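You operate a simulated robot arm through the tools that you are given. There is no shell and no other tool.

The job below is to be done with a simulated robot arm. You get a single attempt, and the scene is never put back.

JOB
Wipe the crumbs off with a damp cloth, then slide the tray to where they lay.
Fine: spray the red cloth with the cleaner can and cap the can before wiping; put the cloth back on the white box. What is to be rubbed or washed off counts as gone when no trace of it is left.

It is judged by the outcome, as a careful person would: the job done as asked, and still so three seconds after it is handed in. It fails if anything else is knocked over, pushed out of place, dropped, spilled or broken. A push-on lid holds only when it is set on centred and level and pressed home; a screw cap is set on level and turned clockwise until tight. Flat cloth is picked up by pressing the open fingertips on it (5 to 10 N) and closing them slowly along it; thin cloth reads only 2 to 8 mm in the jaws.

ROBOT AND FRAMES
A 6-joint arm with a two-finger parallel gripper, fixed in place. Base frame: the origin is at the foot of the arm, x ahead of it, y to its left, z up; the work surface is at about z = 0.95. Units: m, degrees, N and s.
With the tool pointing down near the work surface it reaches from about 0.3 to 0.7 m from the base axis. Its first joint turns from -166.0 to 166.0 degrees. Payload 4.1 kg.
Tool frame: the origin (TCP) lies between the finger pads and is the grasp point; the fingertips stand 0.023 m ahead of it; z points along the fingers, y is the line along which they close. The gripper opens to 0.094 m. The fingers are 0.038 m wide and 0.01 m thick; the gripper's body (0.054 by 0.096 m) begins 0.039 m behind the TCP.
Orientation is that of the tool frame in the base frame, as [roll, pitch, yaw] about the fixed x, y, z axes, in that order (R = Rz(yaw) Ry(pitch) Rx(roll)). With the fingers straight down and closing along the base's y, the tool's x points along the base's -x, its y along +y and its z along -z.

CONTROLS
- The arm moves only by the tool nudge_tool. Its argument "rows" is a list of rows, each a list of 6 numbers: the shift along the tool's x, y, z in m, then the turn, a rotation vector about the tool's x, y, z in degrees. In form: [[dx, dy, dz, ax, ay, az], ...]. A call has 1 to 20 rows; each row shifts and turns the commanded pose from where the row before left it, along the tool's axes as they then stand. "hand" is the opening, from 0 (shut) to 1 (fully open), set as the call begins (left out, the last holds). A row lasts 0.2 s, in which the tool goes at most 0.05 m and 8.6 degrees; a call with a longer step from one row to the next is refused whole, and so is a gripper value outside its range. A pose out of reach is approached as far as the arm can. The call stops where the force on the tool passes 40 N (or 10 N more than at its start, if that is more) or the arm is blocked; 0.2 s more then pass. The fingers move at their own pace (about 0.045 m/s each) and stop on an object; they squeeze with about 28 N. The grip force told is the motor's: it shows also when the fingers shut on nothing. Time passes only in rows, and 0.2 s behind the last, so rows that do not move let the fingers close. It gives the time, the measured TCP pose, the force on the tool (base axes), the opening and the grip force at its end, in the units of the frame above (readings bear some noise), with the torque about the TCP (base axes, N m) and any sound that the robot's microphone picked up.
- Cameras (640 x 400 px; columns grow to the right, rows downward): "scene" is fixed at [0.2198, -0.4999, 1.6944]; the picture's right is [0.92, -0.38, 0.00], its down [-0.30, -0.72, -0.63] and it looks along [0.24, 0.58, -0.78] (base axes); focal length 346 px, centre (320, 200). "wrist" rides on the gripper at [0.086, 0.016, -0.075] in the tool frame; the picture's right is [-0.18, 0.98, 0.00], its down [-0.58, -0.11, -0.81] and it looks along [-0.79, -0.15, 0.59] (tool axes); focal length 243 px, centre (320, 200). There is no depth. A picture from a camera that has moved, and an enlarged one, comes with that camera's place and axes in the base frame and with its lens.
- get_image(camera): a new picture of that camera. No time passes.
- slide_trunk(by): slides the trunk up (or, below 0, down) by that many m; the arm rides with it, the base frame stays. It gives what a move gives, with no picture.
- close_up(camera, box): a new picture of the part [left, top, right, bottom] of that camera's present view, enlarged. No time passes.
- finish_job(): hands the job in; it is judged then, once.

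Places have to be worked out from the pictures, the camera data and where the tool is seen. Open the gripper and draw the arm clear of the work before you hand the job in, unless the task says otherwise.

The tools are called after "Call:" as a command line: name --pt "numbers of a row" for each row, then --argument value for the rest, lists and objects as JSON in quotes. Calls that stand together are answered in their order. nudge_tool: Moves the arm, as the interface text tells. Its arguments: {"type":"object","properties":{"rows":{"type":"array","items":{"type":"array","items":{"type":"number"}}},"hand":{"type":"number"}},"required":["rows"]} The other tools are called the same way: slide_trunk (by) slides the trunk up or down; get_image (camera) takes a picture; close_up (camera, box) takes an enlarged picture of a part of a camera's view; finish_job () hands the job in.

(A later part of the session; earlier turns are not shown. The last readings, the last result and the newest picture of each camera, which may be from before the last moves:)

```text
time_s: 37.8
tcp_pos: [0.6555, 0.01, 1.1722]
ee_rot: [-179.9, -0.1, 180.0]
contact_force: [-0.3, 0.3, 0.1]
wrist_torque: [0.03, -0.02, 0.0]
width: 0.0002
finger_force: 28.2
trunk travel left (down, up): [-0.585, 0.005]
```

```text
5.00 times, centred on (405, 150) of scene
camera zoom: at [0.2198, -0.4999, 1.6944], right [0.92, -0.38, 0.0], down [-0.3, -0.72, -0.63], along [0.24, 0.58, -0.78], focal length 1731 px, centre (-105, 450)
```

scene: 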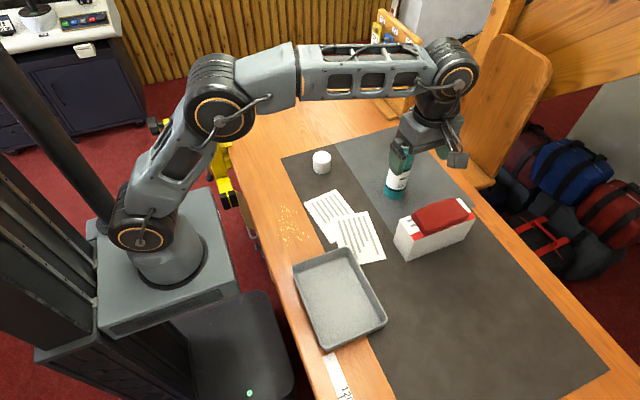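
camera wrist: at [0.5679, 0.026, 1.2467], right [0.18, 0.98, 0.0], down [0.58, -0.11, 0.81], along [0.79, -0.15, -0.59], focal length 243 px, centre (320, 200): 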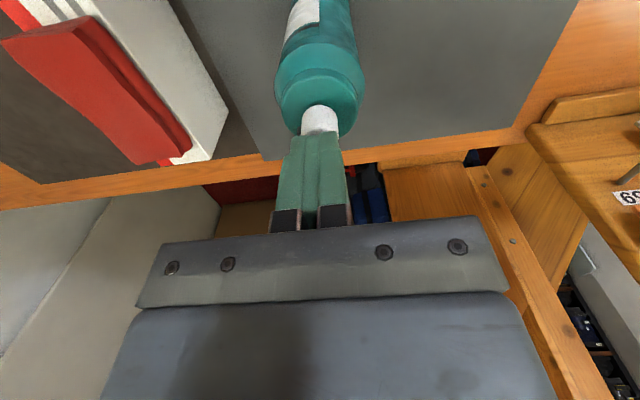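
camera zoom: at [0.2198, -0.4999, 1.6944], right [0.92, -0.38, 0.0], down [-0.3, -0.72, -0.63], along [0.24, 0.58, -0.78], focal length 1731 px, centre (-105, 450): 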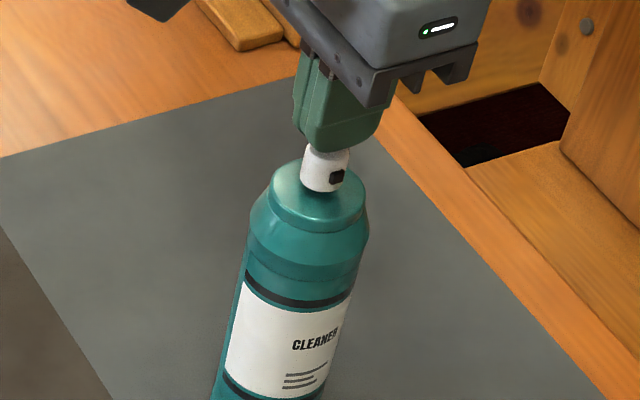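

The fingertips are centred just above the nozzle. I'll press down in 1–2 mm steps while watching force and sound.

Call:
nudge_tool --pt "0 0 0.002 0 0 0" --pt "0 0 0.002 0 0 0" --pt "0 0 0.001 0 0 0" --pt "0 0 0.001 0 0 0" --pt "0 0 0 0 0 0"

Call:
close_up --camera "scene" --box '[375, 110, 435, 190]'

```text
time_s: 39.0
tcp_pos: [0.6556, 0.0096, 1.1661]
ee_rot: [180.0, 0.0, 180.0]
contact_force: [0.1, -1.4, 1.2]
wrist_torque: [-0.02, 0.01, -0.01]
width: 0.0
finger_force: 28.0
trunk travel left (down, up): [-0.585, 0.005]
```

```text
5.00 times, centred on (405, 150) of scene
camera zoom: at [0.2198, -0.4999, 1.6944], right [0.92, -0.38, 0.0], down [-0.3, -0.72, -0.63], along [0.24, 0.58, -0.78], focal length 1731 px, centre (-105, 450)
```

zoom: 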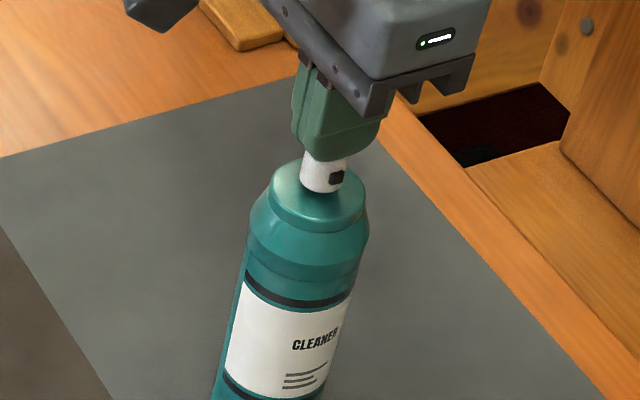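

Call:
nudge_tool --pt "0 0 0.001 0 0 0" --pt "0 0 0.001 0 0 0" --pt "0 0 0 0 0 0"

Call:
close_up --camera "scene" --box '[375, 110, 485, 260]'

```text
time_s: 39.8
tcp_pos: [0.6555, 0.0095, 1.1654]
ee_rot: [-180.0, 0.0, 180.0]
contact_force: [0.8, -0.4, 0.7]
wrist_torque: [0.0, -0.02, -0.04]
width: 0.0003
finger_force: 28.2
trunk travel left (down, up): [-0.585, 0.005]
```

```text
2.67 times, centred on (430, 185) of scene
camera zoom: at [0.2198, -0.4999, 1.6944], right [0.92, -0.38, 0.0], down [-0.3, -0.72, -0.63], along [0.24, 0.58, -0.78], focal length 923 px, centre (27, 240)
```

zoom: 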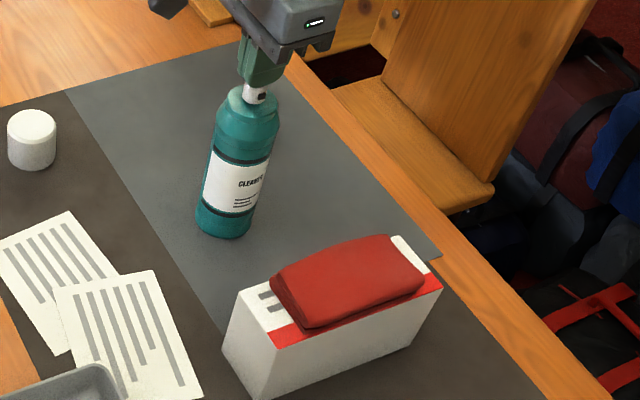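

Call:
nudge_tool --pt "0 0 0.001 0 0 0" --pt "0 0 0.001 0 0 0" --pt "0 0 0 0 0 0"

Call:
close_up --camera "scene" --box '[375, 110, 485, 260]'

```text
time_s: 40.6
tcp_pos: [0.6557, 0.0096, 1.1626]
ee_rot: [180.0, 0.0, 179.9]
contact_force: [-0.2, 0.9, 1.6]
wrist_torque: [0.01, -0.03, 0.0]
width: 0.0
finger_force: 28.0
trunk travel left (down, up): [-0.585, 0.005]
heard: click
```

```text
2.67 times, centred on (430, 185) of scene
camera zoom: at [0.2198, -0.4999, 1.6944], right [0.92, -0.38, 0.0], down [-0.3, -0.72, -0.63], along [0.24, 0.58, -0.78], focal length 923 px, centre (27, 240)
```

zoom: 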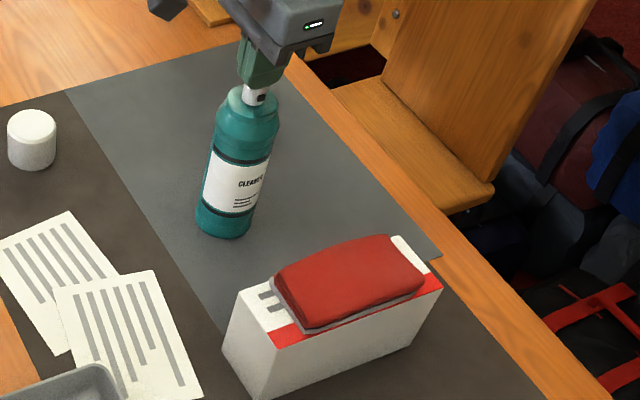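

A click was heard, so the nozzle is actuated, and the cloth's look seems to be changing. I'll hold the press for about a second and look again.

Call:
nudge_tool --pt "0 0 0.0005 0 0 0" --pt "0 0 0 0 0 0" --pt "0 0 0 0 0 0" --pt "0 0 0 0 0 0"

Call:
close_up --camera "scene" --box '[375, 110, 485, 260]'

Call:
get_image --camera "wrist"

```text
time_s: 41.6
tcp_pos: [0.6548, 0.0095, 1.1622]
ee_rot: [179.9, 0.0, -179.9]
contact_force: [0.7, 1.1, 3.1]
wrist_torque: [-0.05, -0.01, -0.02]
width: 0.0002
finger_force: 27.5
trunk travel left (down, up): [-0.585, 0.005]
```

```text
2.67 times, centred on (430, 185) of scene
camera zoom: at [0.2198, -0.4999, 1.6944], right [0.92, -0.38, 0.0], down [-0.3, -0.72, -0.63], along [0.24, 0.58, -0.78], focal length 923 px, centre (27, 240)
```

zoom: 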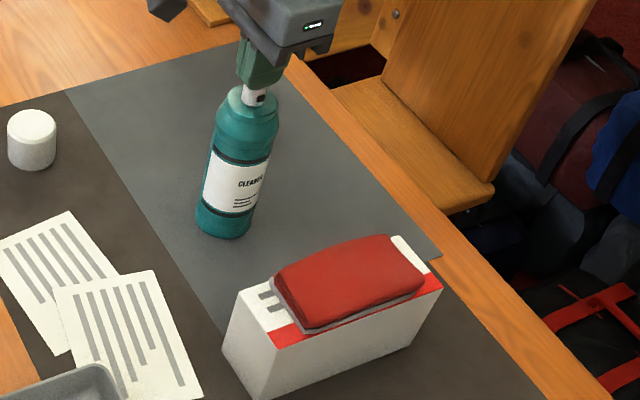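

```text
taken
camera wrist: at [0.5677, 0.0259, 1.2365], right [0.18, 0.98, 0.0], down [0.58, -0.11, 0.81], along [0.79, -0.15, -0.59], focal length 243 px, centre (320, 200)
```

wrist: 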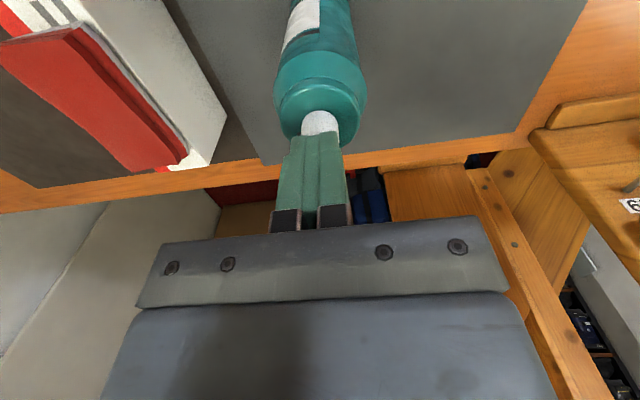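

Call:
close_up --camera "scene" --box '[390, 190, 480, 265]'

Call:
close_up --camera "wrist" --box '[0, 0, 260, 190]'

```text
5.33 times, centred on (435, 228) of scene
camera zoom: at [0.2198, -0.4999, 1.6944], right [0.92, -0.38, 0.0], down [-0.3, -0.72, -0.63], along [0.24, 0.58, -0.78], focal length 1846 px, centre (-293, 53)
```

zoom: 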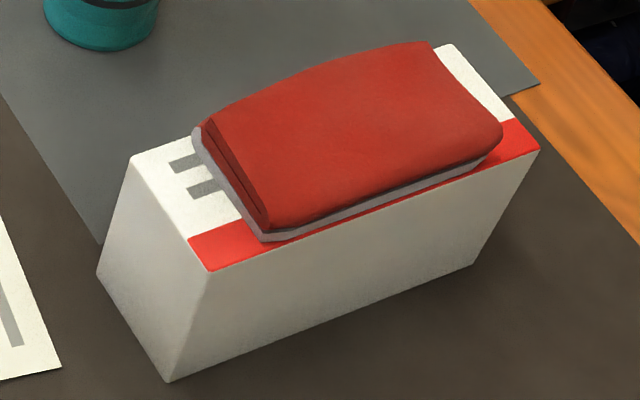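

```text
2.11 times, centred on (130, 95) of wrist
camera zoom: at [0.5677, 0.0259, 1.2365], right [0.18, 0.98, 0.0], down [0.58, -0.11, 0.81], along [0.79, -0.15, -0.59], focal length 511 px, centre (720, 421)
```

zoom: 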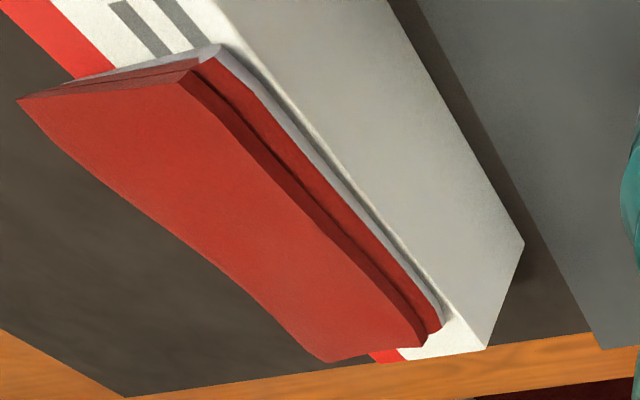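

A grey damp layer appeared around the cloth's base at the moment of the click, so the spray reached it. I'll hold a bit more to see whether the dampness changes, then release.

Call:
nudge_tool --pt "0 0 0.0005 0 0 0" --pt "0 0 0 0 0 0" --pt "0 0 0 0 0 0" --pt "0 0 0 0 0 0" --pt "0 0 0 0 0 0" --pt "0 0 0 0 0 0"

Call:
close_up --camera "scene" --box '[390, 190, 480, 265]'

```text
time_s: 43.0
tcp_pos: [0.6556, 0.0104, 1.1613]
ee_rot: [179.9, 0.0, 180.0]
contact_force: [0.4, 0.4, 5.5]
wrist_torque: [0.01, -0.05, -0.02]
width: 0.0
finger_force: 27.8
trunk travel left (down, up): [-0.585, 0.005]
```

```text
5.33 times, centred on (435, 228) of scene
camera zoom: at [0.2198, -0.4999, 1.6944], right [0.92, -0.38, 0.0], down [-0.3, -0.72, -0.63], along [0.24, 0.58, -0.78], focal length 1846 px, centre (-293, 53)
```

zoom: 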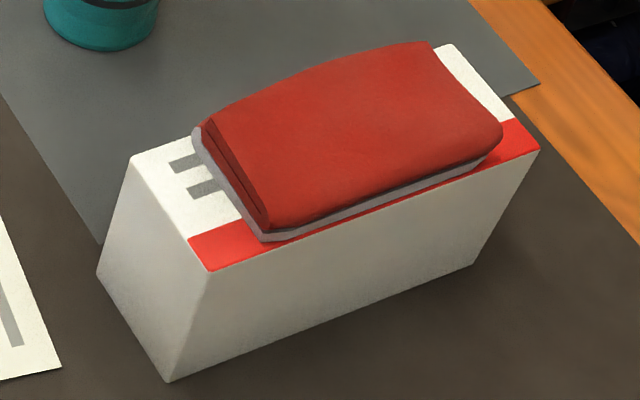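

The damp layer stays visible. I'll release the nozzle, lift and retreat, then go back to the cap.

Call:
nudge_tool --pt "0 0 -0.01 0 0 0" --pt "0.01 0 -0.015 0 0 0" --pt "0.03 0.01 -0.01 0 0 0" --pt "0.03 0.03 0 0 0 0" --pt "0.03 0.04 0 0 0 0" --pt "0.03 0.04 0 0 0 0" --pt "0.026 0.04 0 0 0 0" --pt "0 0.006 0.03 0 0 0" --pt "0 0 0.04 0 0 0" --pt "0 0 0 0 0 0" --hand 1

Call:
get_image --camera "wrist"

Call:
close_up --camera "scene" --box '[375, 125, 435, 205]'

```text
time_s: 45.2
tcp_pos: [0.4994, 0.1757, 1.1273]
ee_rot: [179.9, 0.0, 180.0]
contact_force: [0.4, 0.1, 1.4]
wrist_torque: [-0.01, -0.03, 0.02]
width: 0.094
finger_force: 0.1
trunk travel left (down, up): [-0.585, 0.005]
```

```text
taken
camera wrist: at [0.4118, 0.1919, 1.2015], right [0.18, 0.98, 0.0], down [0.58, -0.11, 0.81], along [0.79, -0.15, -0.59], focal length 243 px, centre (320, 200)
```

wrist: 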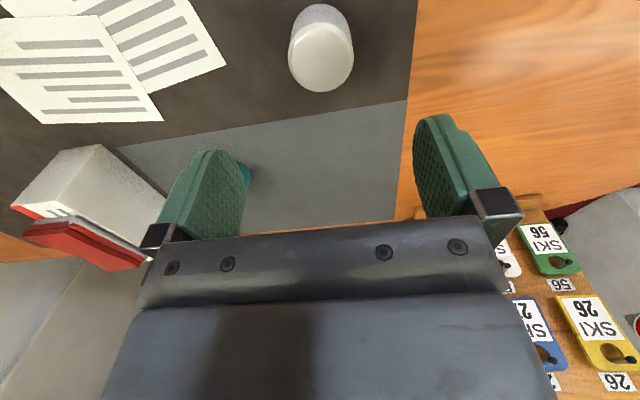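

```text
5.00 times, centred on (405, 165) of scene
camera zoom: at [0.2198, -0.4999, 1.6944], right [0.92, -0.38, 0.0], down [-0.3, -0.72, -0.63], along [0.24, 0.58, -0.78], focal length 1731 px, centre (-105, 375)
```

zoom: 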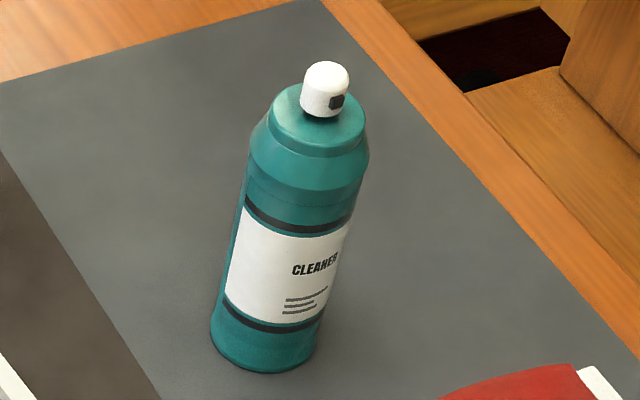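

The can hasn't moved, and the cap is still at (0.50, 0.176). I'll descend to the same grip height (z≈0.982) and close on it.

Call:
nudge_tool --pt "0 0 0.03 0 0 0" --pt "0 0 0.03 0 0 0" --pt "0 0 0.03 0 0 0" --pt "0 0 0.03 0 0 0" --pt "0 0 0.015 0 0 0" --pt "0 0 0.0095 0 0 0" --pt "0 0 0 0 0 0"

Call:
nudge_tool --pt "0 0 0 0 0 0" --pt "0 0 0 0 0 0" --pt "0 0 0 0 0 0" --pt "0 0 0 0 0 0" --pt "0 0 0 0 0 0" --hand 0

Call:
get_image --camera "wrist"

```text
time_s: 46.8
tcp_pos: [0.499, 0.1753, 0.9808]
ee_rot: [-179.9, -0.1, 180.0]
contact_force: [0.2, 0.5, 0.5]
wrist_torque: [0.01, -0.02, 0.03]
width: 0.094
finger_force: 0.1
trunk travel left (down, up): [-0.585, 0.005]
```

```text
time_s: 48.0
tcp_pos: [0.498, 0.1758, 0.981]
ee_rot: [179.9, 0.0, 180.0]
contact_force: [0.2, 0.6, -0.2]
wrist_torque: [0.0, -0.03, 0.01]
width: 0.0515
finger_force: 28.1
trunk travel left (down, up): [-0.585, 0.005]
```

```text
taken
camera wrist: at [0.4113, 0.1915, 1.056], right [0.18, 0.98, 0.0], down [0.58, -0.11, 0.81], along [0.79, -0.15, -0.59], focal length 243 px, centre (320, 200)
```

wrist: 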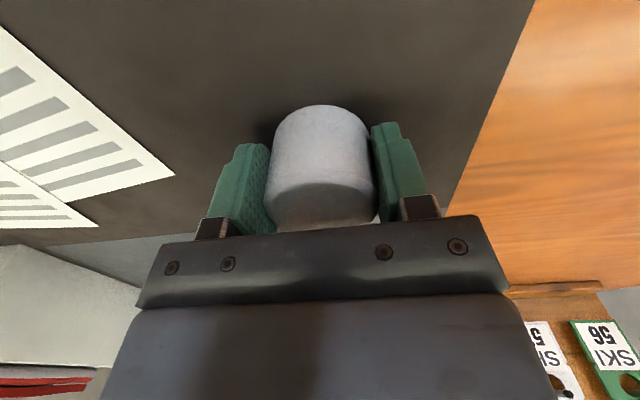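

The cap is gripped in the same relation as before, and my commanded shifts since its release sum to zero. I can retrace exactly back over the can, so I'll go to a hover with the cap just above the nozzle.

Call:
nudge_tool --pt "0 0 -0.035 0 0 0" --pt "0 0 -0.035 0 0 0" --pt "0 0 -0.035 0 0 0" --pt "0 0 -0.035 0 0 0" --pt "0 -0.028 -0.03 0 0 0" --pt "0 -0.028 -0.025 0 0 0" --pt "-0.013 -0.03 -0.0205 0 0 0" --pt "-0.02 -0.03 0 0 0 0" --pt "-0.03 -0.03 0 0 0 0" --pt "-0.03 -0.02 0 0 0 0" --pt "-0.03 0 0 0 0 0" --pt "-0.02 0 0 0 0 0" --pt "-0.008 0 0 0 0 0" --pt "0 0 0 0 0 0"

Call:
get_image --camera "wrist"

Call:
close_up --camera "scene" --box '[350, 70, 470, 220]'

```text
time_s: 51.0
tcp_pos: [0.651, 0.0097, 1.197]
ee_rot: [-180.0, -0.1, -180.0]
contact_force: [-0.5, -0.4, 0.2]
wrist_torque: [-0.02, 0.0, 0.0]
width: 0.0515
finger_force: 27.7
trunk travel left (down, up): [-0.585, 0.005]
```

```text
taken
camera wrist: at [0.5634, 0.0253, 1.2717], right [0.18, 0.98, 0.0], down [0.58, -0.11, 0.81], along [0.79, -0.15, -0.59], focal length 243 px, centre (320, 200)
```

wrist: 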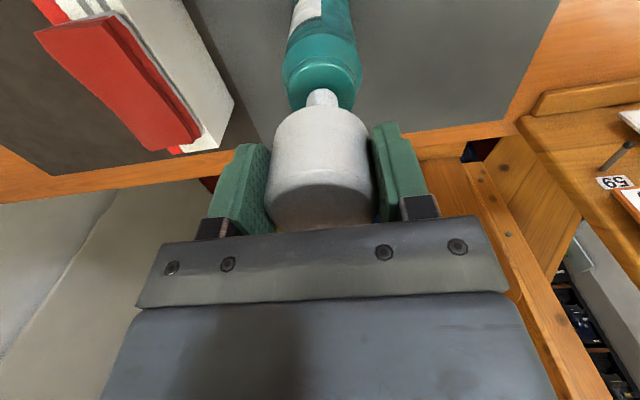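

```text
2.67 times, centred on (410, 145) of scene
camera zoom: at [0.2198, -0.4999, 1.6944], right [0.92, -0.38, 0.0], down [-0.3, -0.72, -0.63], along [0.24, 0.58, -0.78], focal length 923 px, centre (80, 347)
```

zoom: 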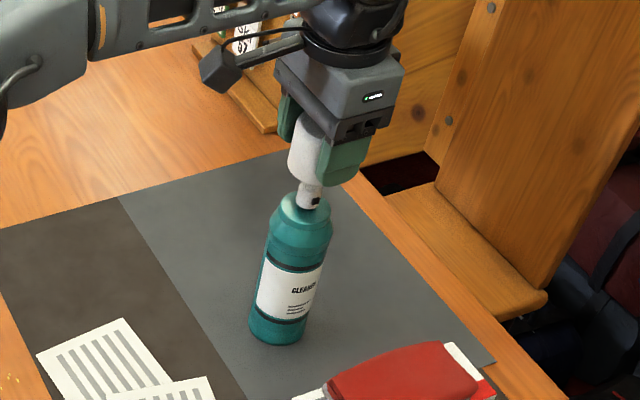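

The picture matches the one just after uncapping, so the cap is aligned over the can. I'll lower it to just before engagement.

Call:
nudge_tool --pt "0 0 0.01 0 0 0" --pt "0 0 0.01 0 0 0" --pt "0 0 0.01 0 0 0" --pt "0 0 0.01 0 0 0" --pt "0 0 0.004 0 0 0" --pt "0 0 0 0 0 0"

Call:
get_image --camera "wrist"

```text
time_s: 52.4
tcp_pos: [0.6512, 0.009, 1.1525]
ee_rot: [179.9, 0.0, 180.0]
contact_force: [0.1, -0.7, 0.3]
wrist_torque: [0.01, 0.0, -0.04]
width: 0.0512
finger_force: 28.6
trunk travel left (down, up): [-0.585, 0.005]
```

```text
taken
camera wrist: at [0.5632, 0.0258, 1.2279], right [0.18, 0.98, 0.0], down [0.58, -0.11, 0.81], along [0.79, -0.15, -0.59], focal length 243 px, centre (320, 200)
```

wrist: 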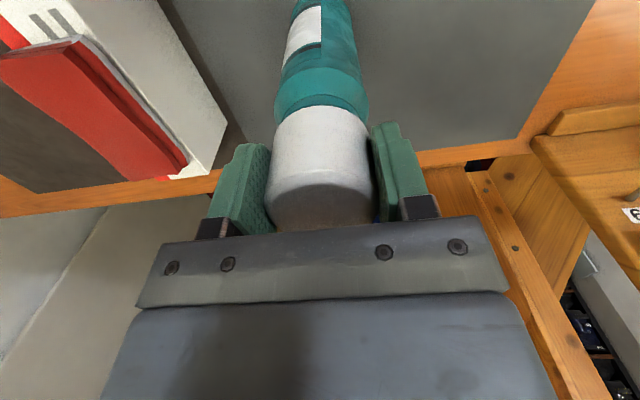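

No resistance yet, and the cap is over the shoulder. I'll press it home in 2 mm steps while listening for a snap.

Call:
nudge_tool --pt "0 0 0.002 0 0 0" --pt "0 0 0.002 0 0 0" --pt "0 0 0.002 0 0 0" --pt "0 0 0.002 0 0 0" --pt "0 0 0.002 0 0 0" --pt "0 0 0.0 0 0 0"

Call:
get_image --camera "wrist"

```text
time_s: 53.8
tcp_pos: [0.6499, 0.0099, 1.1431]
ee_rot: [179.9, -0.1, 180.0]
contact_force: [1.0, 0.0, 0.7]
wrist_torque: [0.02, 0.01, 0.0]
width: 0.0513
finger_force: 27.8
trunk travel left (down, up): [-0.585, 0.005]
```

```text
taken
camera wrist: at [0.5628, 0.0255, 1.2179], right [0.18, 0.98, 0.0], down [0.58, -0.11, 0.81], along [0.79, -0.15, -0.59], focal length 243 px, centre (320, 200)
```

wrist: 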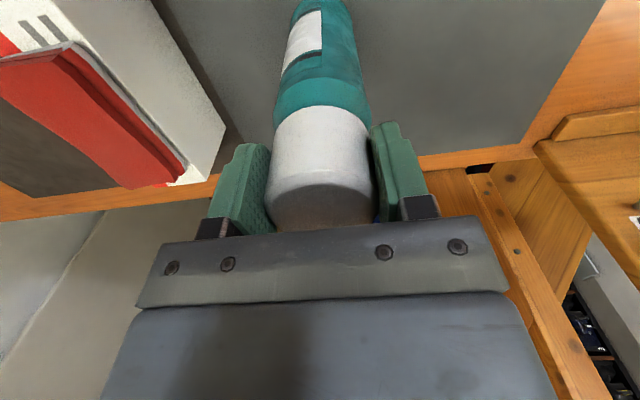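

There's still no force, and the cap sits about 2 mm higher in the grip than before. I'll continue pressing in small steps.

Call:
nudge_tool --pt "0 0 0.001 0 0 0" --pt "0 0 0.001 0 0 0" --pt "0 0 0.001 0 0 0" --pt "0 0 0.001 0 0 0" --pt "0 0 0.0 0 0 0"

Call:
get_image --camera "wrist"

```text
time_s: 55.0
tcp_pos: [0.649, 0.0093, 1.1405]
ee_rot: [-179.9, 0.3, 179.9]
contact_force: [0.0, 0.3, 8.6]
wrist_torque: [0.04, -0.02, 0.02]
width: 0.0513
finger_force: 27.5
trunk travel left (down, up): [-0.585, 0.005]
```

```text
taken
camera wrist: at [0.5623, 0.0257, 1.215], right [0.18, 0.98, 0.0], down [0.58, -0.11, 0.81], along [0.79, -0.15, -0.59], focal length 243 px, centre (320, 200)
```

wrist: 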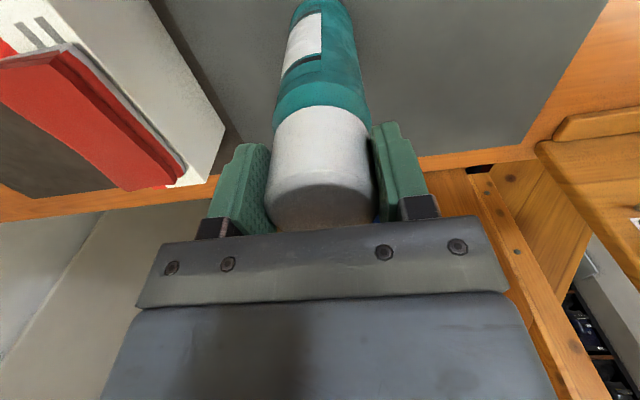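

Contact has built to 8.6 N. I'll keep pressing toward the snap.

Call:
nudge_tool --pt "0 0 0.001 0 0 0" --pt "0 0 0.001 0 0 0" --pt "0 0 0.001 0 0 0" --pt "0 0 0.0 0 0 0"

Call:
get_image --camera "wrist"

Call:
close_up --camera "scene" --box '[350, 70, 470, 220]'

```text
time_s: 56.0
tcp_pos: [0.6491, 0.0107, 1.1403]
ee_rot: [180.0, 0.4, -180.0]
contact_force: [4.9, 0.5, 32.3]
wrist_torque: [0.13, -0.25, 0.02]
width: 0.0516
finger_force: 28.2
trunk travel left (down, up): [-0.585, 0.005]
```

```text
taken
camera wrist: at [0.5613, 0.0256, 1.2141], right [0.18, 0.98, 0.0], down [0.57, -0.11, 0.81], along [0.8, -0.15, -0.59], focal length 243 px, centre (320, 200)
```

wrist: 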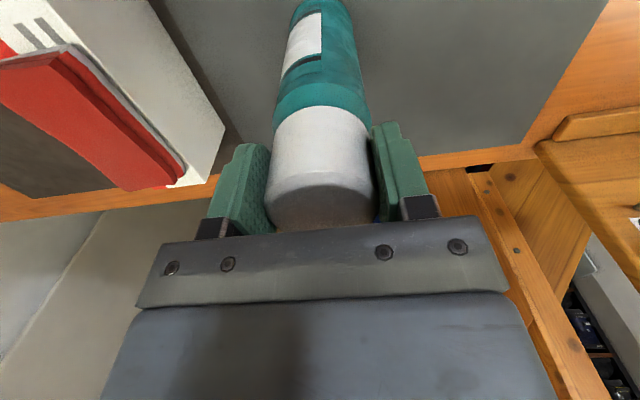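

```text
2.67 times, centred on (410, 145) of scene
camera zoom: at [0.2198, -0.4999, 1.6944], right [0.92, -0.38, 0.0], down [-0.3, -0.72, -0.63], along [0.24, 0.58, -0.78], focal length 923 px, centre (80, 347)
```

zoom: 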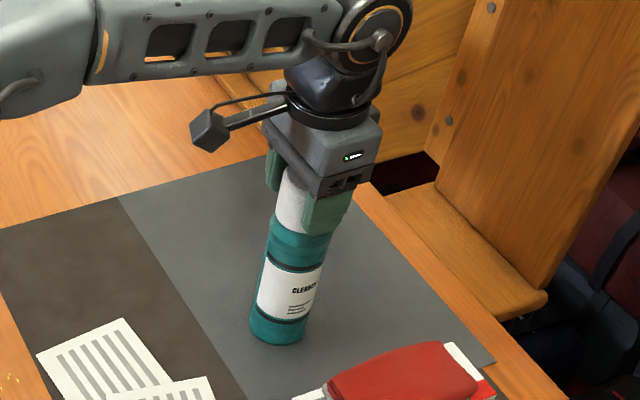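

The force is 32 N but I heard no snap. Geometrically the cap should be near its home height, so I'll press slightly more, staying under the limit.

Call:
nudge_tool --pt "0 0 0.0007 0 0 0" --pt "0 0 0.0 0 0 0" --pt "0 0 0 0 0 0"

Call:
close_up --camera "wrist" --box '[220, 40, 420, 240]'

```text
time_s: 56.8
tcp_pos: [0.6483, 0.0096, 1.1393]
ee_rot: [180.0, 0.4, 179.9]
contact_force: [2.3, 1.0, 32.5]
wrist_torque: [0.01, -0.43, 0.03]
width: 0.0516
finger_force: 28.0
trunk travel left (down, up): [-0.585, 0.005]
```

```text
2.00 times, centred on (320, 140) of wrist
camera zoom: at [0.5609, 0.0257, 1.2136], right [0.18, 0.98, 0.0], down [0.58, -0.11, 0.81], along [0.8, -0.15, -0.59], focal length 485 px, centre (320, 320)
```

zoom: 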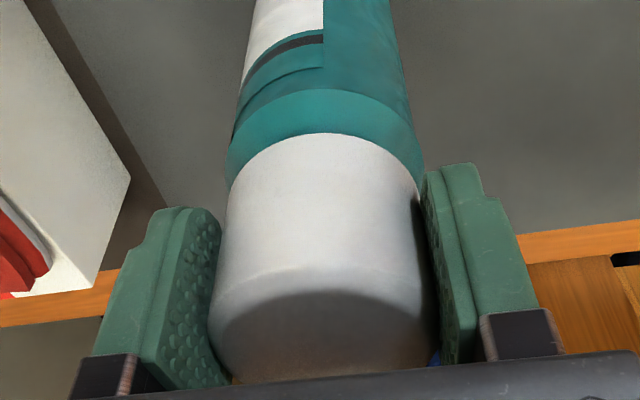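

The force holds at 32 N, probably because the fingers are starting to slip on the cap. I'll relieve the load, open, and check how the cap sits. Then I'll press it from the top with closed fingers.

Call:
nudge_tool --pt "0 0 -0.001 0 0 0" --pt "0 0 -0.001 0 0 0" --pt "0 0 -0.001 0 0 0" --pt "0 0 0 0 0 0"

Call:
nudge_tool --pt "0 0 0 0 0 0" --pt "0 0 0 0 0 0" --pt "0 0 0 0 0 0" --pt "0 0 0 0 0 0" --hand 1

Call:
get_image --camera "wrist"

Call:
close_up --camera "scene" --box '[350, 70, 470, 220]'

```text
time_s: 57.8
tcp_pos: [0.6482, 0.0102, 1.1396]
ee_rot: [180.0, 0.1, -180.0]
contact_force: [1.4, -0.3, 20.9]
wrist_torque: [0.01, -0.26, -0.01]
width: 0.0518
finger_force: 28.1
trunk travel left (down, up): [-0.585, 0.005]
```

```text
time_s: 58.8
tcp_pos: [0.6506, 0.0084, 1.1381]
ee_rot: [-179.9, -0.1, -180.0]
contact_force: [-0.1, 0.0, -0.2]
wrist_torque: [-0.03, 0.01, 0.0]
width: 0.094
finger_force: 0.1
trunk travel left (down, up): [-0.585, 0.005]
heard: snap
```

```text
taken
camera wrist: at [0.5628, 0.026, 1.2134], right [0.18, 0.98, 0.0], down [0.58, -0.11, 0.81], along [0.79, -0.15, -0.59], focal length 243 px, centre (320, 200)
```

wrist: 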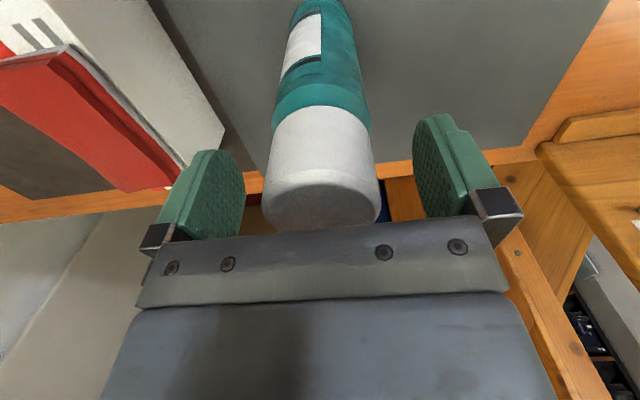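

```text
2.67 times, centred on (410, 145) of scene
camera zoom: at [0.2198, -0.4999, 1.6944], right [0.92, -0.38, 0.0], down [-0.3, -0.72, -0.63], along [0.24, 0.58, -0.78], focal length 923 px, centre (80, 347)
```

zoom: 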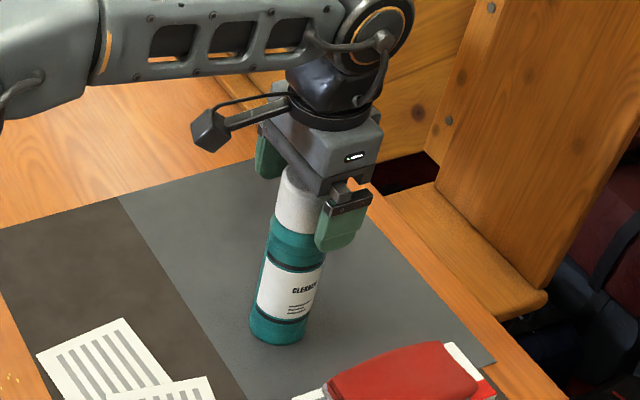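

A snap was heard as the grip let go, and the view now matches the original capped can. To be sure, I'll lift, close the fingers, and press lightly on the centre of the cap's top.

Call:
nudge_tool --pt "0 0 -0.015 0 0 0" --pt "0 0 -0.015 0 0 0" --pt "0 0 -0.015 0 0 0" --pt "0 0 -0.015 0 0 0" --pt "0 0 0 0 0 0"

Call:
nudge_tool --pt "0 0 0 0 0 0" --pt "0 0 0 0 0 0" --pt "0 0 0 0 0 0" --pt "0 0 0 0 0 0" --pt "0 0 0 0 0 0" --pt "0 0 0.01 0 0 0" --pt "0 0 0.004 0 0 0" --pt "0 0 0 0 0 0" --hand 0

Call:
get_image --camera "wrist"

Call:
close_up --camera "scene" --box '[350, 70, 470, 220]'

```text
time_s: 60.0
tcp_pos: [0.6508, 0.0088, 1.1975]
ee_rot: [-179.9, 0.0, -180.0]
contact_force: [0.1, 0.1, -0.1]
wrist_torque: [-0.02, 0.03, 0.0]
width: 0.094
finger_force: 0.0
trunk travel left (down, up): [-0.585, 0.005]
```

```text
time_s: 61.8
tcp_pos: [0.6502, 0.0087, 1.1844]
ee_rot: [180.0, 0.0, 180.0]
contact_force: [0.0, 0.2, -0.4]
wrist_torque: [-0.02, 0.01, 0.03]
width: 0.0003
finger_force: 28.0
trunk travel left (down, up): [-0.585, 0.005]
```

```text
taken
camera wrist: at [0.5628, 0.0256, 1.2593], right [0.18, 0.98, 0.0], down [0.58, -0.11, 0.81], along [0.79, -0.15, -0.59], focal length 243 px, centre (320, 200)
```

wrist: 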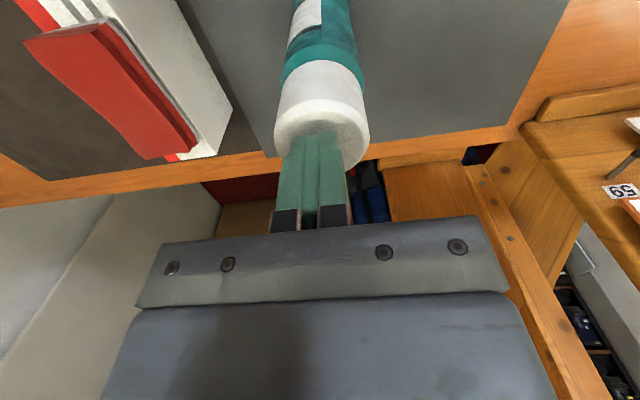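

```text
2.67 times, centred on (410, 145) of scene
camera zoom: at [0.2198, -0.4999, 1.6944], right [0.92, -0.38, 0.0], down [-0.3, -0.72, -0.63], along [0.24, 0.58, -0.78], focal length 923 px, centre (80, 347)
```

zoom: 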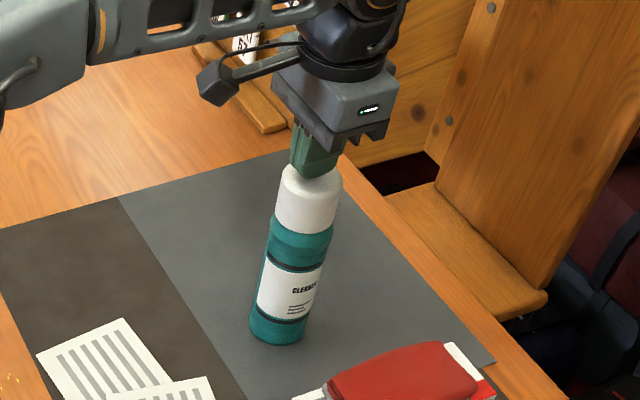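

The cap looks level, with the fingertips just above its centre. I'll press down gently.

Call:
nudge_tool --pt "0 0 0.002 0 0 0" --pt "0 0 0.001 0 0 0" --pt "0 0 0.001 0 0 0" --pt "0 0 0.001 0 0 0" --pt "0 0 0 0 0 0"

```text
time_s: 63.0
tcp_pos: [0.6501, 0.0099, 1.1799]
ee_rot: [180.0, -0.1, 180.0]
contact_force: [-0.4, 0.1, 0.4]
wrist_torque: [-0.02, -0.01, 0.0]
width: 0.0
finger_force: 28.1
trunk travel left (down, up): [-0.585, 0.005]
```

Call:
nudge_tool --pt "0 0 0.001 0 0 0" --pt "0 0 0.001 0 0 0" --pt "0 0 0.001 0 0 0" --pt "0 0 0 0 0 0"

```text
time_s: 64.0
tcp_pos: [0.6505, 0.0098, 1.1782]
ee_rot: [180.0, 0.2, 180.0]
contact_force: [3.3, -0.7, 15.5]
wrist_torque: [-0.03, -0.35, 0.01]
width: 0.0003
finger_force: 28.1
trunk travel left (down, up): [-0.585, 0.005]
```

Call:
nudge_tool --pt "0 0 0.001 0 0 0" --pt "0 0 0 0 0 0"

Call:
close_up --camera "scene" --box '[350, 70, 470, 220]'

```text
time_s: 64.6
tcp_pos: [0.6489, 0.0102, 1.1788]
ee_rot: [179.9, 0.4, -179.9]
contact_force: [5.9, 0.0, 27.1]
wrist_torque: [0.01, -0.61, -0.02]
width: 0.0
finger_force: 28.3
trunk travel left (down, up): [-0.585, 0.005]
```

```text
2.67 times, centred on (410, 145) of scene
camera zoom: at [0.2198, -0.4999, 1.6944], right [0.92, -0.38, 0.0], down [-0.3, -0.72, -0.63], along [0.24, 0.58, -0.78], focal length 923 px, centre (80, 347)
```

zoom: 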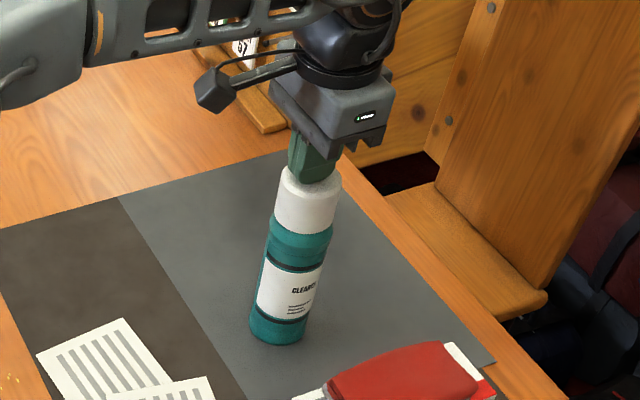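

The cap takes 27 N without further travel, so it is home. I'll lift off and move to view the damp cloth on the box from close range.

Call:
nudge_tool --pt "0 0 -0.01 0 0 0" --pt "0 0 -0.015 0 0 0" --pt "0.02 0 -0.01 0 0 0" --pt "0.03 -0.03 0 0 0 0" --pt "0.02 -0.04 0 0 0 0" --pt "0 -0.04 0 0 0 0" --pt "0 -0.04 0.0 0 0 0" --pt "0 -0.025 0.03 0 0 0" --pt "0 0 0.035 0 0 0" --pt "0 0 0 0 0 0" --hand 1

Call:
get_image --camera "wrist"

Call:
close_up --camera "wrist" --box '[220, 60, 420, 240]'

Call:
close_up --camera "scene" --box '[350, 100, 490, 275]'

```text
time_s: 66.8
tcp_pos: [0.5806, -0.1652, 1.1449]
ee_rot: [180.0, 0.0, 180.0]
contact_force: [-1.0, -0.5, 0.5]
wrist_torque: [0.01, -0.06, 0.01]
width: 0.0942
finger_force: 0.0
trunk travel left (down, up): [-0.585, 0.005]
```

```text
taken
camera wrist: at [0.4929, -0.1501, 1.2202], right [0.18, 0.98, 0.0], down [0.58, -0.11, 0.81], along [0.79, -0.15, -0.59], focal length 243 px, centre (320, 200)
```

wrist: 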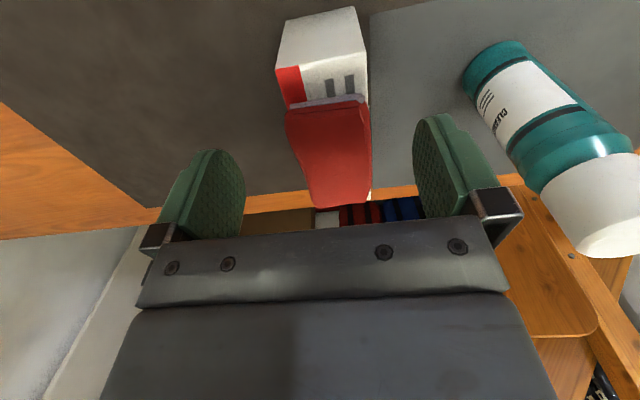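

```text
2.22 times, centred on (320, 150) of wrist
camera zoom: at [0.4929, -0.1501, 1.2202], right [0.18, 0.98, 0.0], down [0.58, -0.11, 0.81], along [0.79, -0.15, -0.59], focal length 539 px, centre (320, 311)
```

zoom: 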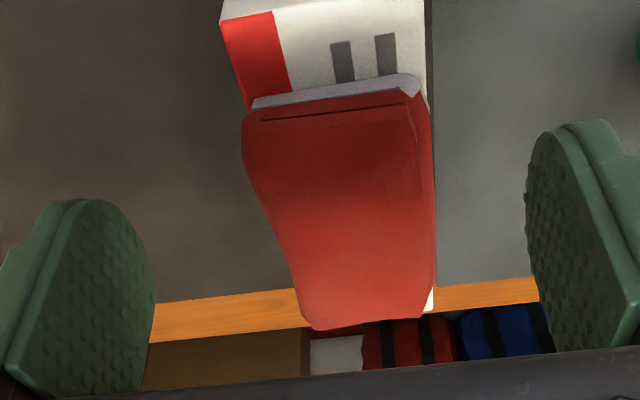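

```text
2.29 times, centred on (420, 188) of scene
camera zoom: at [0.2198, -0.4999, 1.6944], right [0.92, -0.38, 0.0], down [-0.3, -0.72, -0.63], along [0.24, 0.58, -0.78], focal length 791 px, centre (91, 229)
```

zoom: 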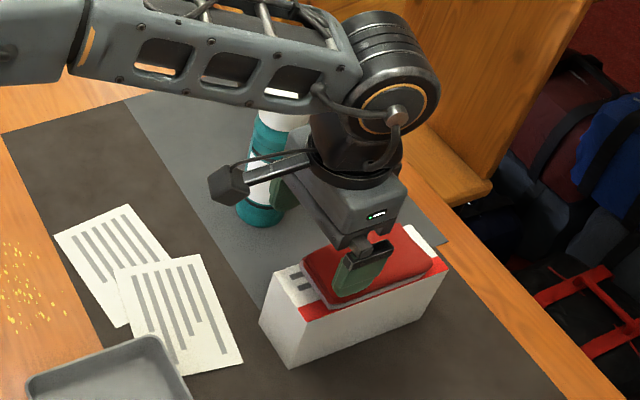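

The cloth is a folded pad spanning x 0.597–0.716, y −0.196 to −0.138, z about 1.046–1.065. I'll go above its centre, staying inside the reach limit, with the open fingers straddling it along y.

Call:
nudge_tool --pt "0 0 0.017 0 0 0" --pt "-0.02 -0.001 0 0 0 0" --pt "-0.02 -0.001 0 0 0 0" --pt "-0.02 0 0 0 0 0" --pt "-0.0115 0 0 0 0 0" --pt "0 0 0 0 0 0"

Call:
get_image --camera "wrist"

Call:
close_up --camera "scene" --box '[380, 130, 490, 275]'

```text
time_s: 68.2
tcp_pos: [0.6512, -0.1663, 1.1285]
ee_rot: [180.0, 0.1, 179.9]
contact_force: [-0.1, -0.5, -0.2]
wrist_torque: [-0.02, 0.03, -0.01]
width: 0.0939
finger_force: 0.0
trunk travel left (down, up): [-0.585, 0.005]
```

```text
taken
camera wrist: at [0.5638, -0.1513, 1.2032], right [0.18, 0.98, 0.0], down [0.58, -0.11, 0.81], along [0.79, -0.15, -0.59], focal length 243 px, centre (320, 200)
```

wrist: 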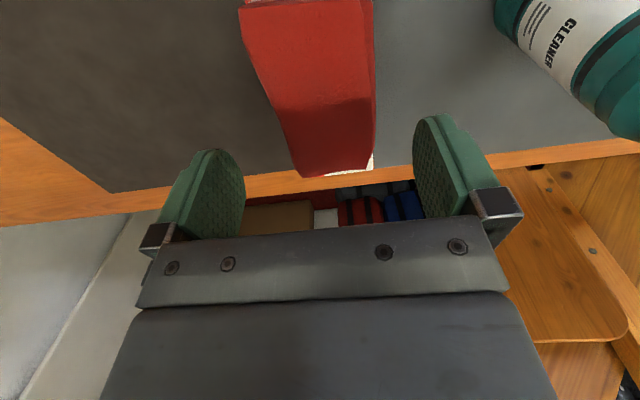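

```text
2.76 times, centred on (435, 202) of scene
camera zoom: at [0.2198, -0.4999, 1.6944], right [0.92, -0.38, 0.0], down [-0.3, -0.72, -0.63], along [0.24, 0.58, -0.78], focal length 955 px, centre (3, 193)
```

zoom: 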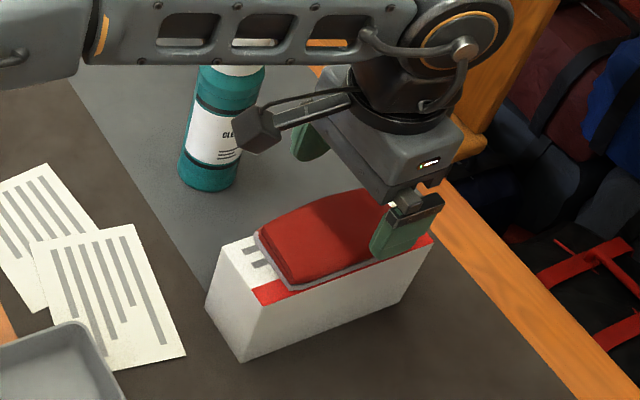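

I'm centred over the pad with a finger on each side. I'll descend to TCP z≈1.077, which puts the fingertips about 7 mm above the box top.

Call:
nudge_tool --pt "0 0 0.015 0 0 0" --pt "0 0 0.015 0 0 0" --pt "0 0 0.012 0 0 0" --pt "0 0 0.009 0 0 0" --pt "0 0 0 0 0 0"

Call:
get_image --camera "wrist"

Call:
close_up --camera "scene" --box '[390, 160, 480, 265]'

```text
time_s: 69.4
tcp_pos: [0.6518, -0.1679, 1.0773]
ee_rot: [-180.0, -0.1, 180.0]
contact_force: [-0.4, 0.4, 0.8]
wrist_torque: [0.0, 0.03, 0.0]
width: 0.0942
finger_force: 0.1
trunk travel left (down, up): [-0.585, 0.005]
```

```text
taken
camera wrist: at [0.5642, -0.1515, 1.1519], right [0.18, 0.98, 0.0], down [0.58, -0.11, 0.81], along [0.79, -0.15, -0.59], focal length 243 px, centre (320, 200)
```

wrist: 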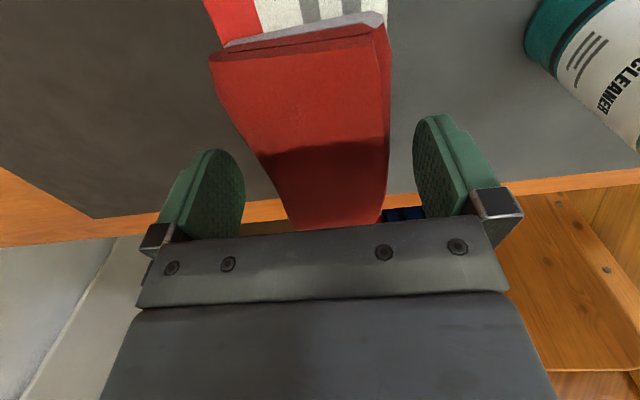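

```text
3.81 times, centred on (435, 212) of scene
camera zoom: at [0.2198, -0.4999, 1.6944], right [0.92, -0.38, 0.0], down [-0.3, -0.72, -0.63], along [0.24, 0.58, -0.78], focal length 1319 px, centre (-118, 152)
```

zoom: 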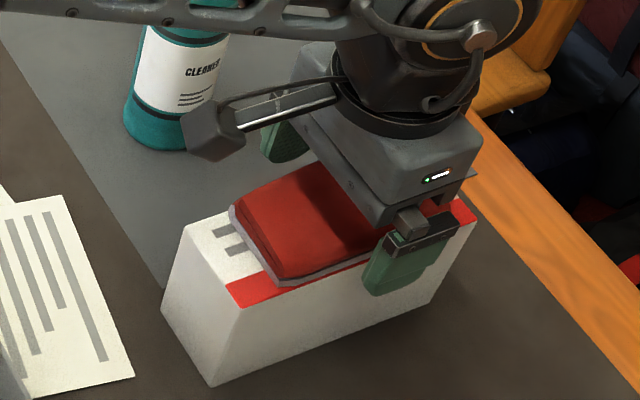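

The fingertips flank the pad, above the box top. I'll close gradually, first to just touching the pad.

Call:
nudge_tool --pt "0 0 0 0 0 0" --pt "0 0 0 0 0 0" --pt "0 0 0 0 0 0" --hand 0.62

Call:
nudge_tool --pt "0 0 0 0 0 0" --pt "0 0 0 0 0 0" --hand 0.5

Call:
get_image --camera "wrist"

Call:
close_up --camera "scene" --box '[390, 160, 480, 265]'

```text
time_s: 70.2
tcp_pos: [0.6516, -0.1685, 1.0776]
ee_rot: [-180.0, -0.1, -180.0]
contact_force: [0.1, 0.1, -0.1]
wrist_torque: [0.01, 0.04, 0.03]
width: 0.0669
finger_force: 27.8
trunk travel left (down, up): [-0.585, 0.005]
```

```text
time_s: 70.8
tcp_pos: [0.652, -0.1677, 1.077]
ee_rot: [180.0, 0.0, -179.9]
contact_force: [0.4, 0.4, 0.1]
wrist_torque: [-0.01, 0.05, 0.0]
width: 0.0669
finger_force: 28.3
trunk travel left (down, up): [-0.585, 0.005]
```

```text
taken
camera wrist: at [0.5642, -0.1516, 1.1521], right [0.18, 0.98, 0.0], down [0.58, -0.11, 0.81], along [0.79, -0.15, -0.59], focal length 243 px, centre (320, 200)
```

wrist: 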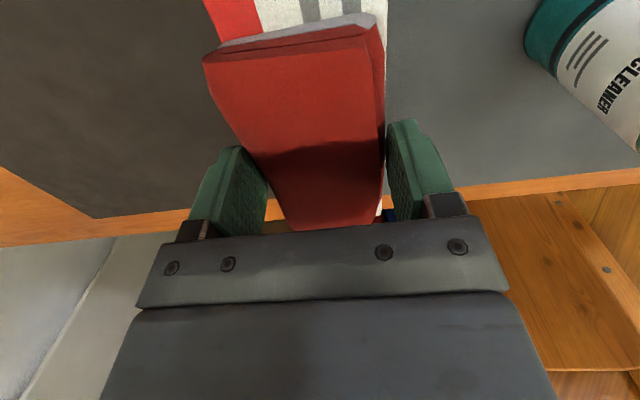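

```text
3.81 times, centred on (435, 212) of scene
camera zoom: at [0.2198, -0.4999, 1.6944], right [0.92, -0.38, 0.0], down [-0.3, -0.72, -0.63], along [0.24, 0.58, -0.78], focal length 1319 px, centre (-118, 152)
```

zoom: 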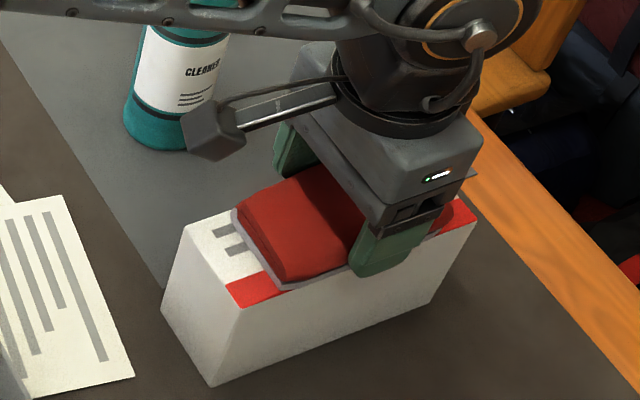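

The pad is held firmly at 67 mm with 28 N. I'll lift it gently and check that it comes up level.

Call:
nudge_tool --pt "0 0 -0.005 0 0 0" --pt "0 0 -0.01 0 0 0" --pt "0 0 -0.015 0 0 0" --pt "0 0 0 0 0 0" --hand 0.3

Call:
get_image --camera "wrist"

Call:
close_up --camera "scene" --box '[390, 160, 480, 265]'

```text
time_s: 71.8
tcp_pos: [0.6522, -0.1675, 1.1074]
ee_rot: [-179.9, 0.0, 180.0]
contact_force: [-0.1, 0.4, -0.7]
wrist_torque: [-0.02, 0.03, 0.04]
width: 0.0667
finger_force: 28.3
trunk travel left (down, up): [-0.585, 0.005]
```

```text
taken
camera wrist: at [0.5642, -0.1514, 1.1825], right [0.18, 0.98, 0.0], down [0.58, -0.11, 0.81], along [0.79, -0.15, -0.59], focal length 243 px, centre (320, 200)
```

wrist: 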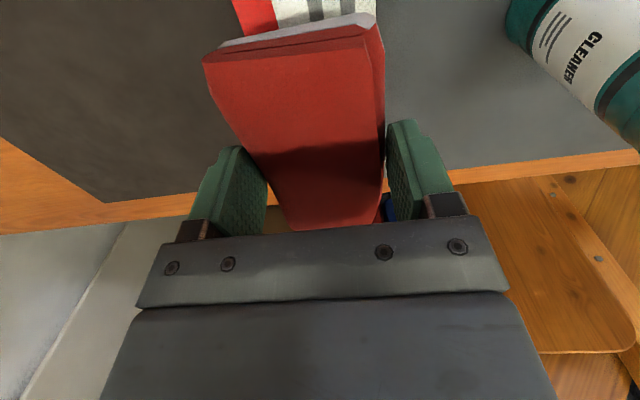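

```text
3.81 times, centred on (435, 212) of scene
camera zoom: at [0.2198, -0.4999, 1.6944], right [0.92, -0.38, 0.0], down [-0.3, -0.72, -0.63], along [0.24, 0.58, -0.78], focal length 1319 px, centre (-118, 152)
```

zoom: 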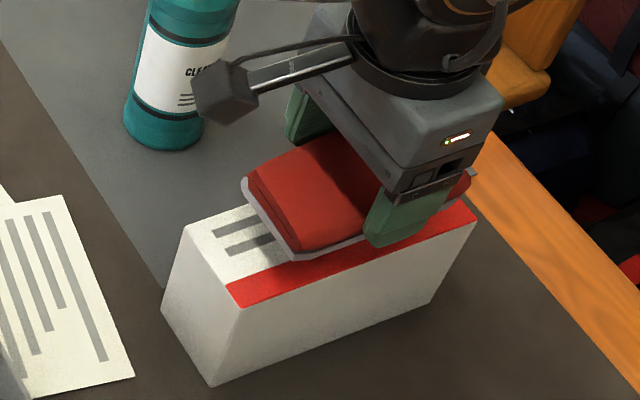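

The cloth lifted level and the box stayed put. I'll carry it up and back toward the crumb area, stopping above the wood at (0.328, 0.12) on the far side of the crumbs.

Call:
nudge_tool --pt "0.03 0 -0.02 0 0 0" --pt "0.04 0 -0.02 0 0 0" --pt "0.04 0 0 0 0 0" --pt "0.04 0.02 0 0 0 0" --pt "0.04 0.025 0 0 0 0" --pt "0.04 0.025 0 0 0 0" --pt "0.03 0.035 0 0 0 0" --pt "0.03 0.035 0 0 0 0" --pt "0.02 0.035 0 0 0 0" --pt "0.014 0.035 0 0 0 0" --pt "0 0.035 0 0 0 0" --pt "0 0.0425 0 0 0 0" --pt "0 0 0 0 0 0"

Call:
get_image --camera "wrist"

Call:
get_image --camera "scene"

```text
time_s: 74.6
tcp_pos: [0.3279, 0.1203, 1.1468]
ee_rot: [-180.0, 0.0, -180.0]
contact_force: [1.2, -0.1, 0.4]
wrist_torque: [0.0, -0.01, -0.01]
width: 0.0671
finger_force: 27.3
trunk travel left (down, up): [-0.585, 0.005]
```

```text
taken
camera wrist: at [0.2405, 0.1365, 1.2226], right [0.18, 0.98, 0.0], down [0.58, -0.11, 0.81], along [0.79, -0.15, -0.59], focal length 243 px, centre (320, 200)
```

wrist: 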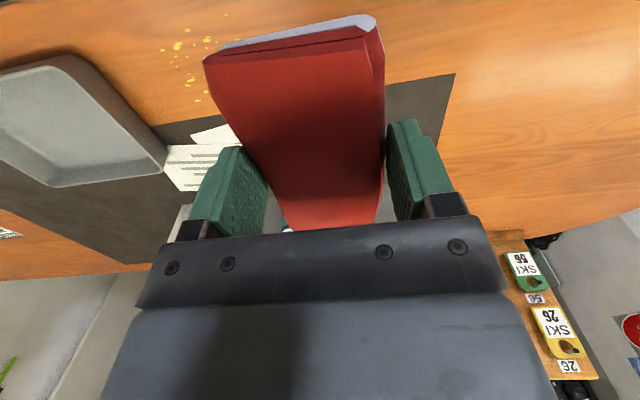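

```text
taken
```

scene: 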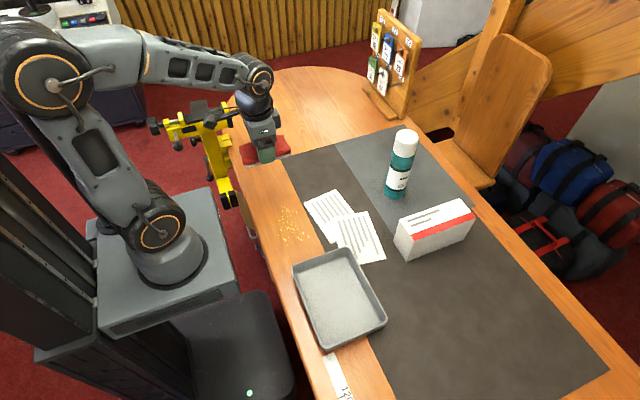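

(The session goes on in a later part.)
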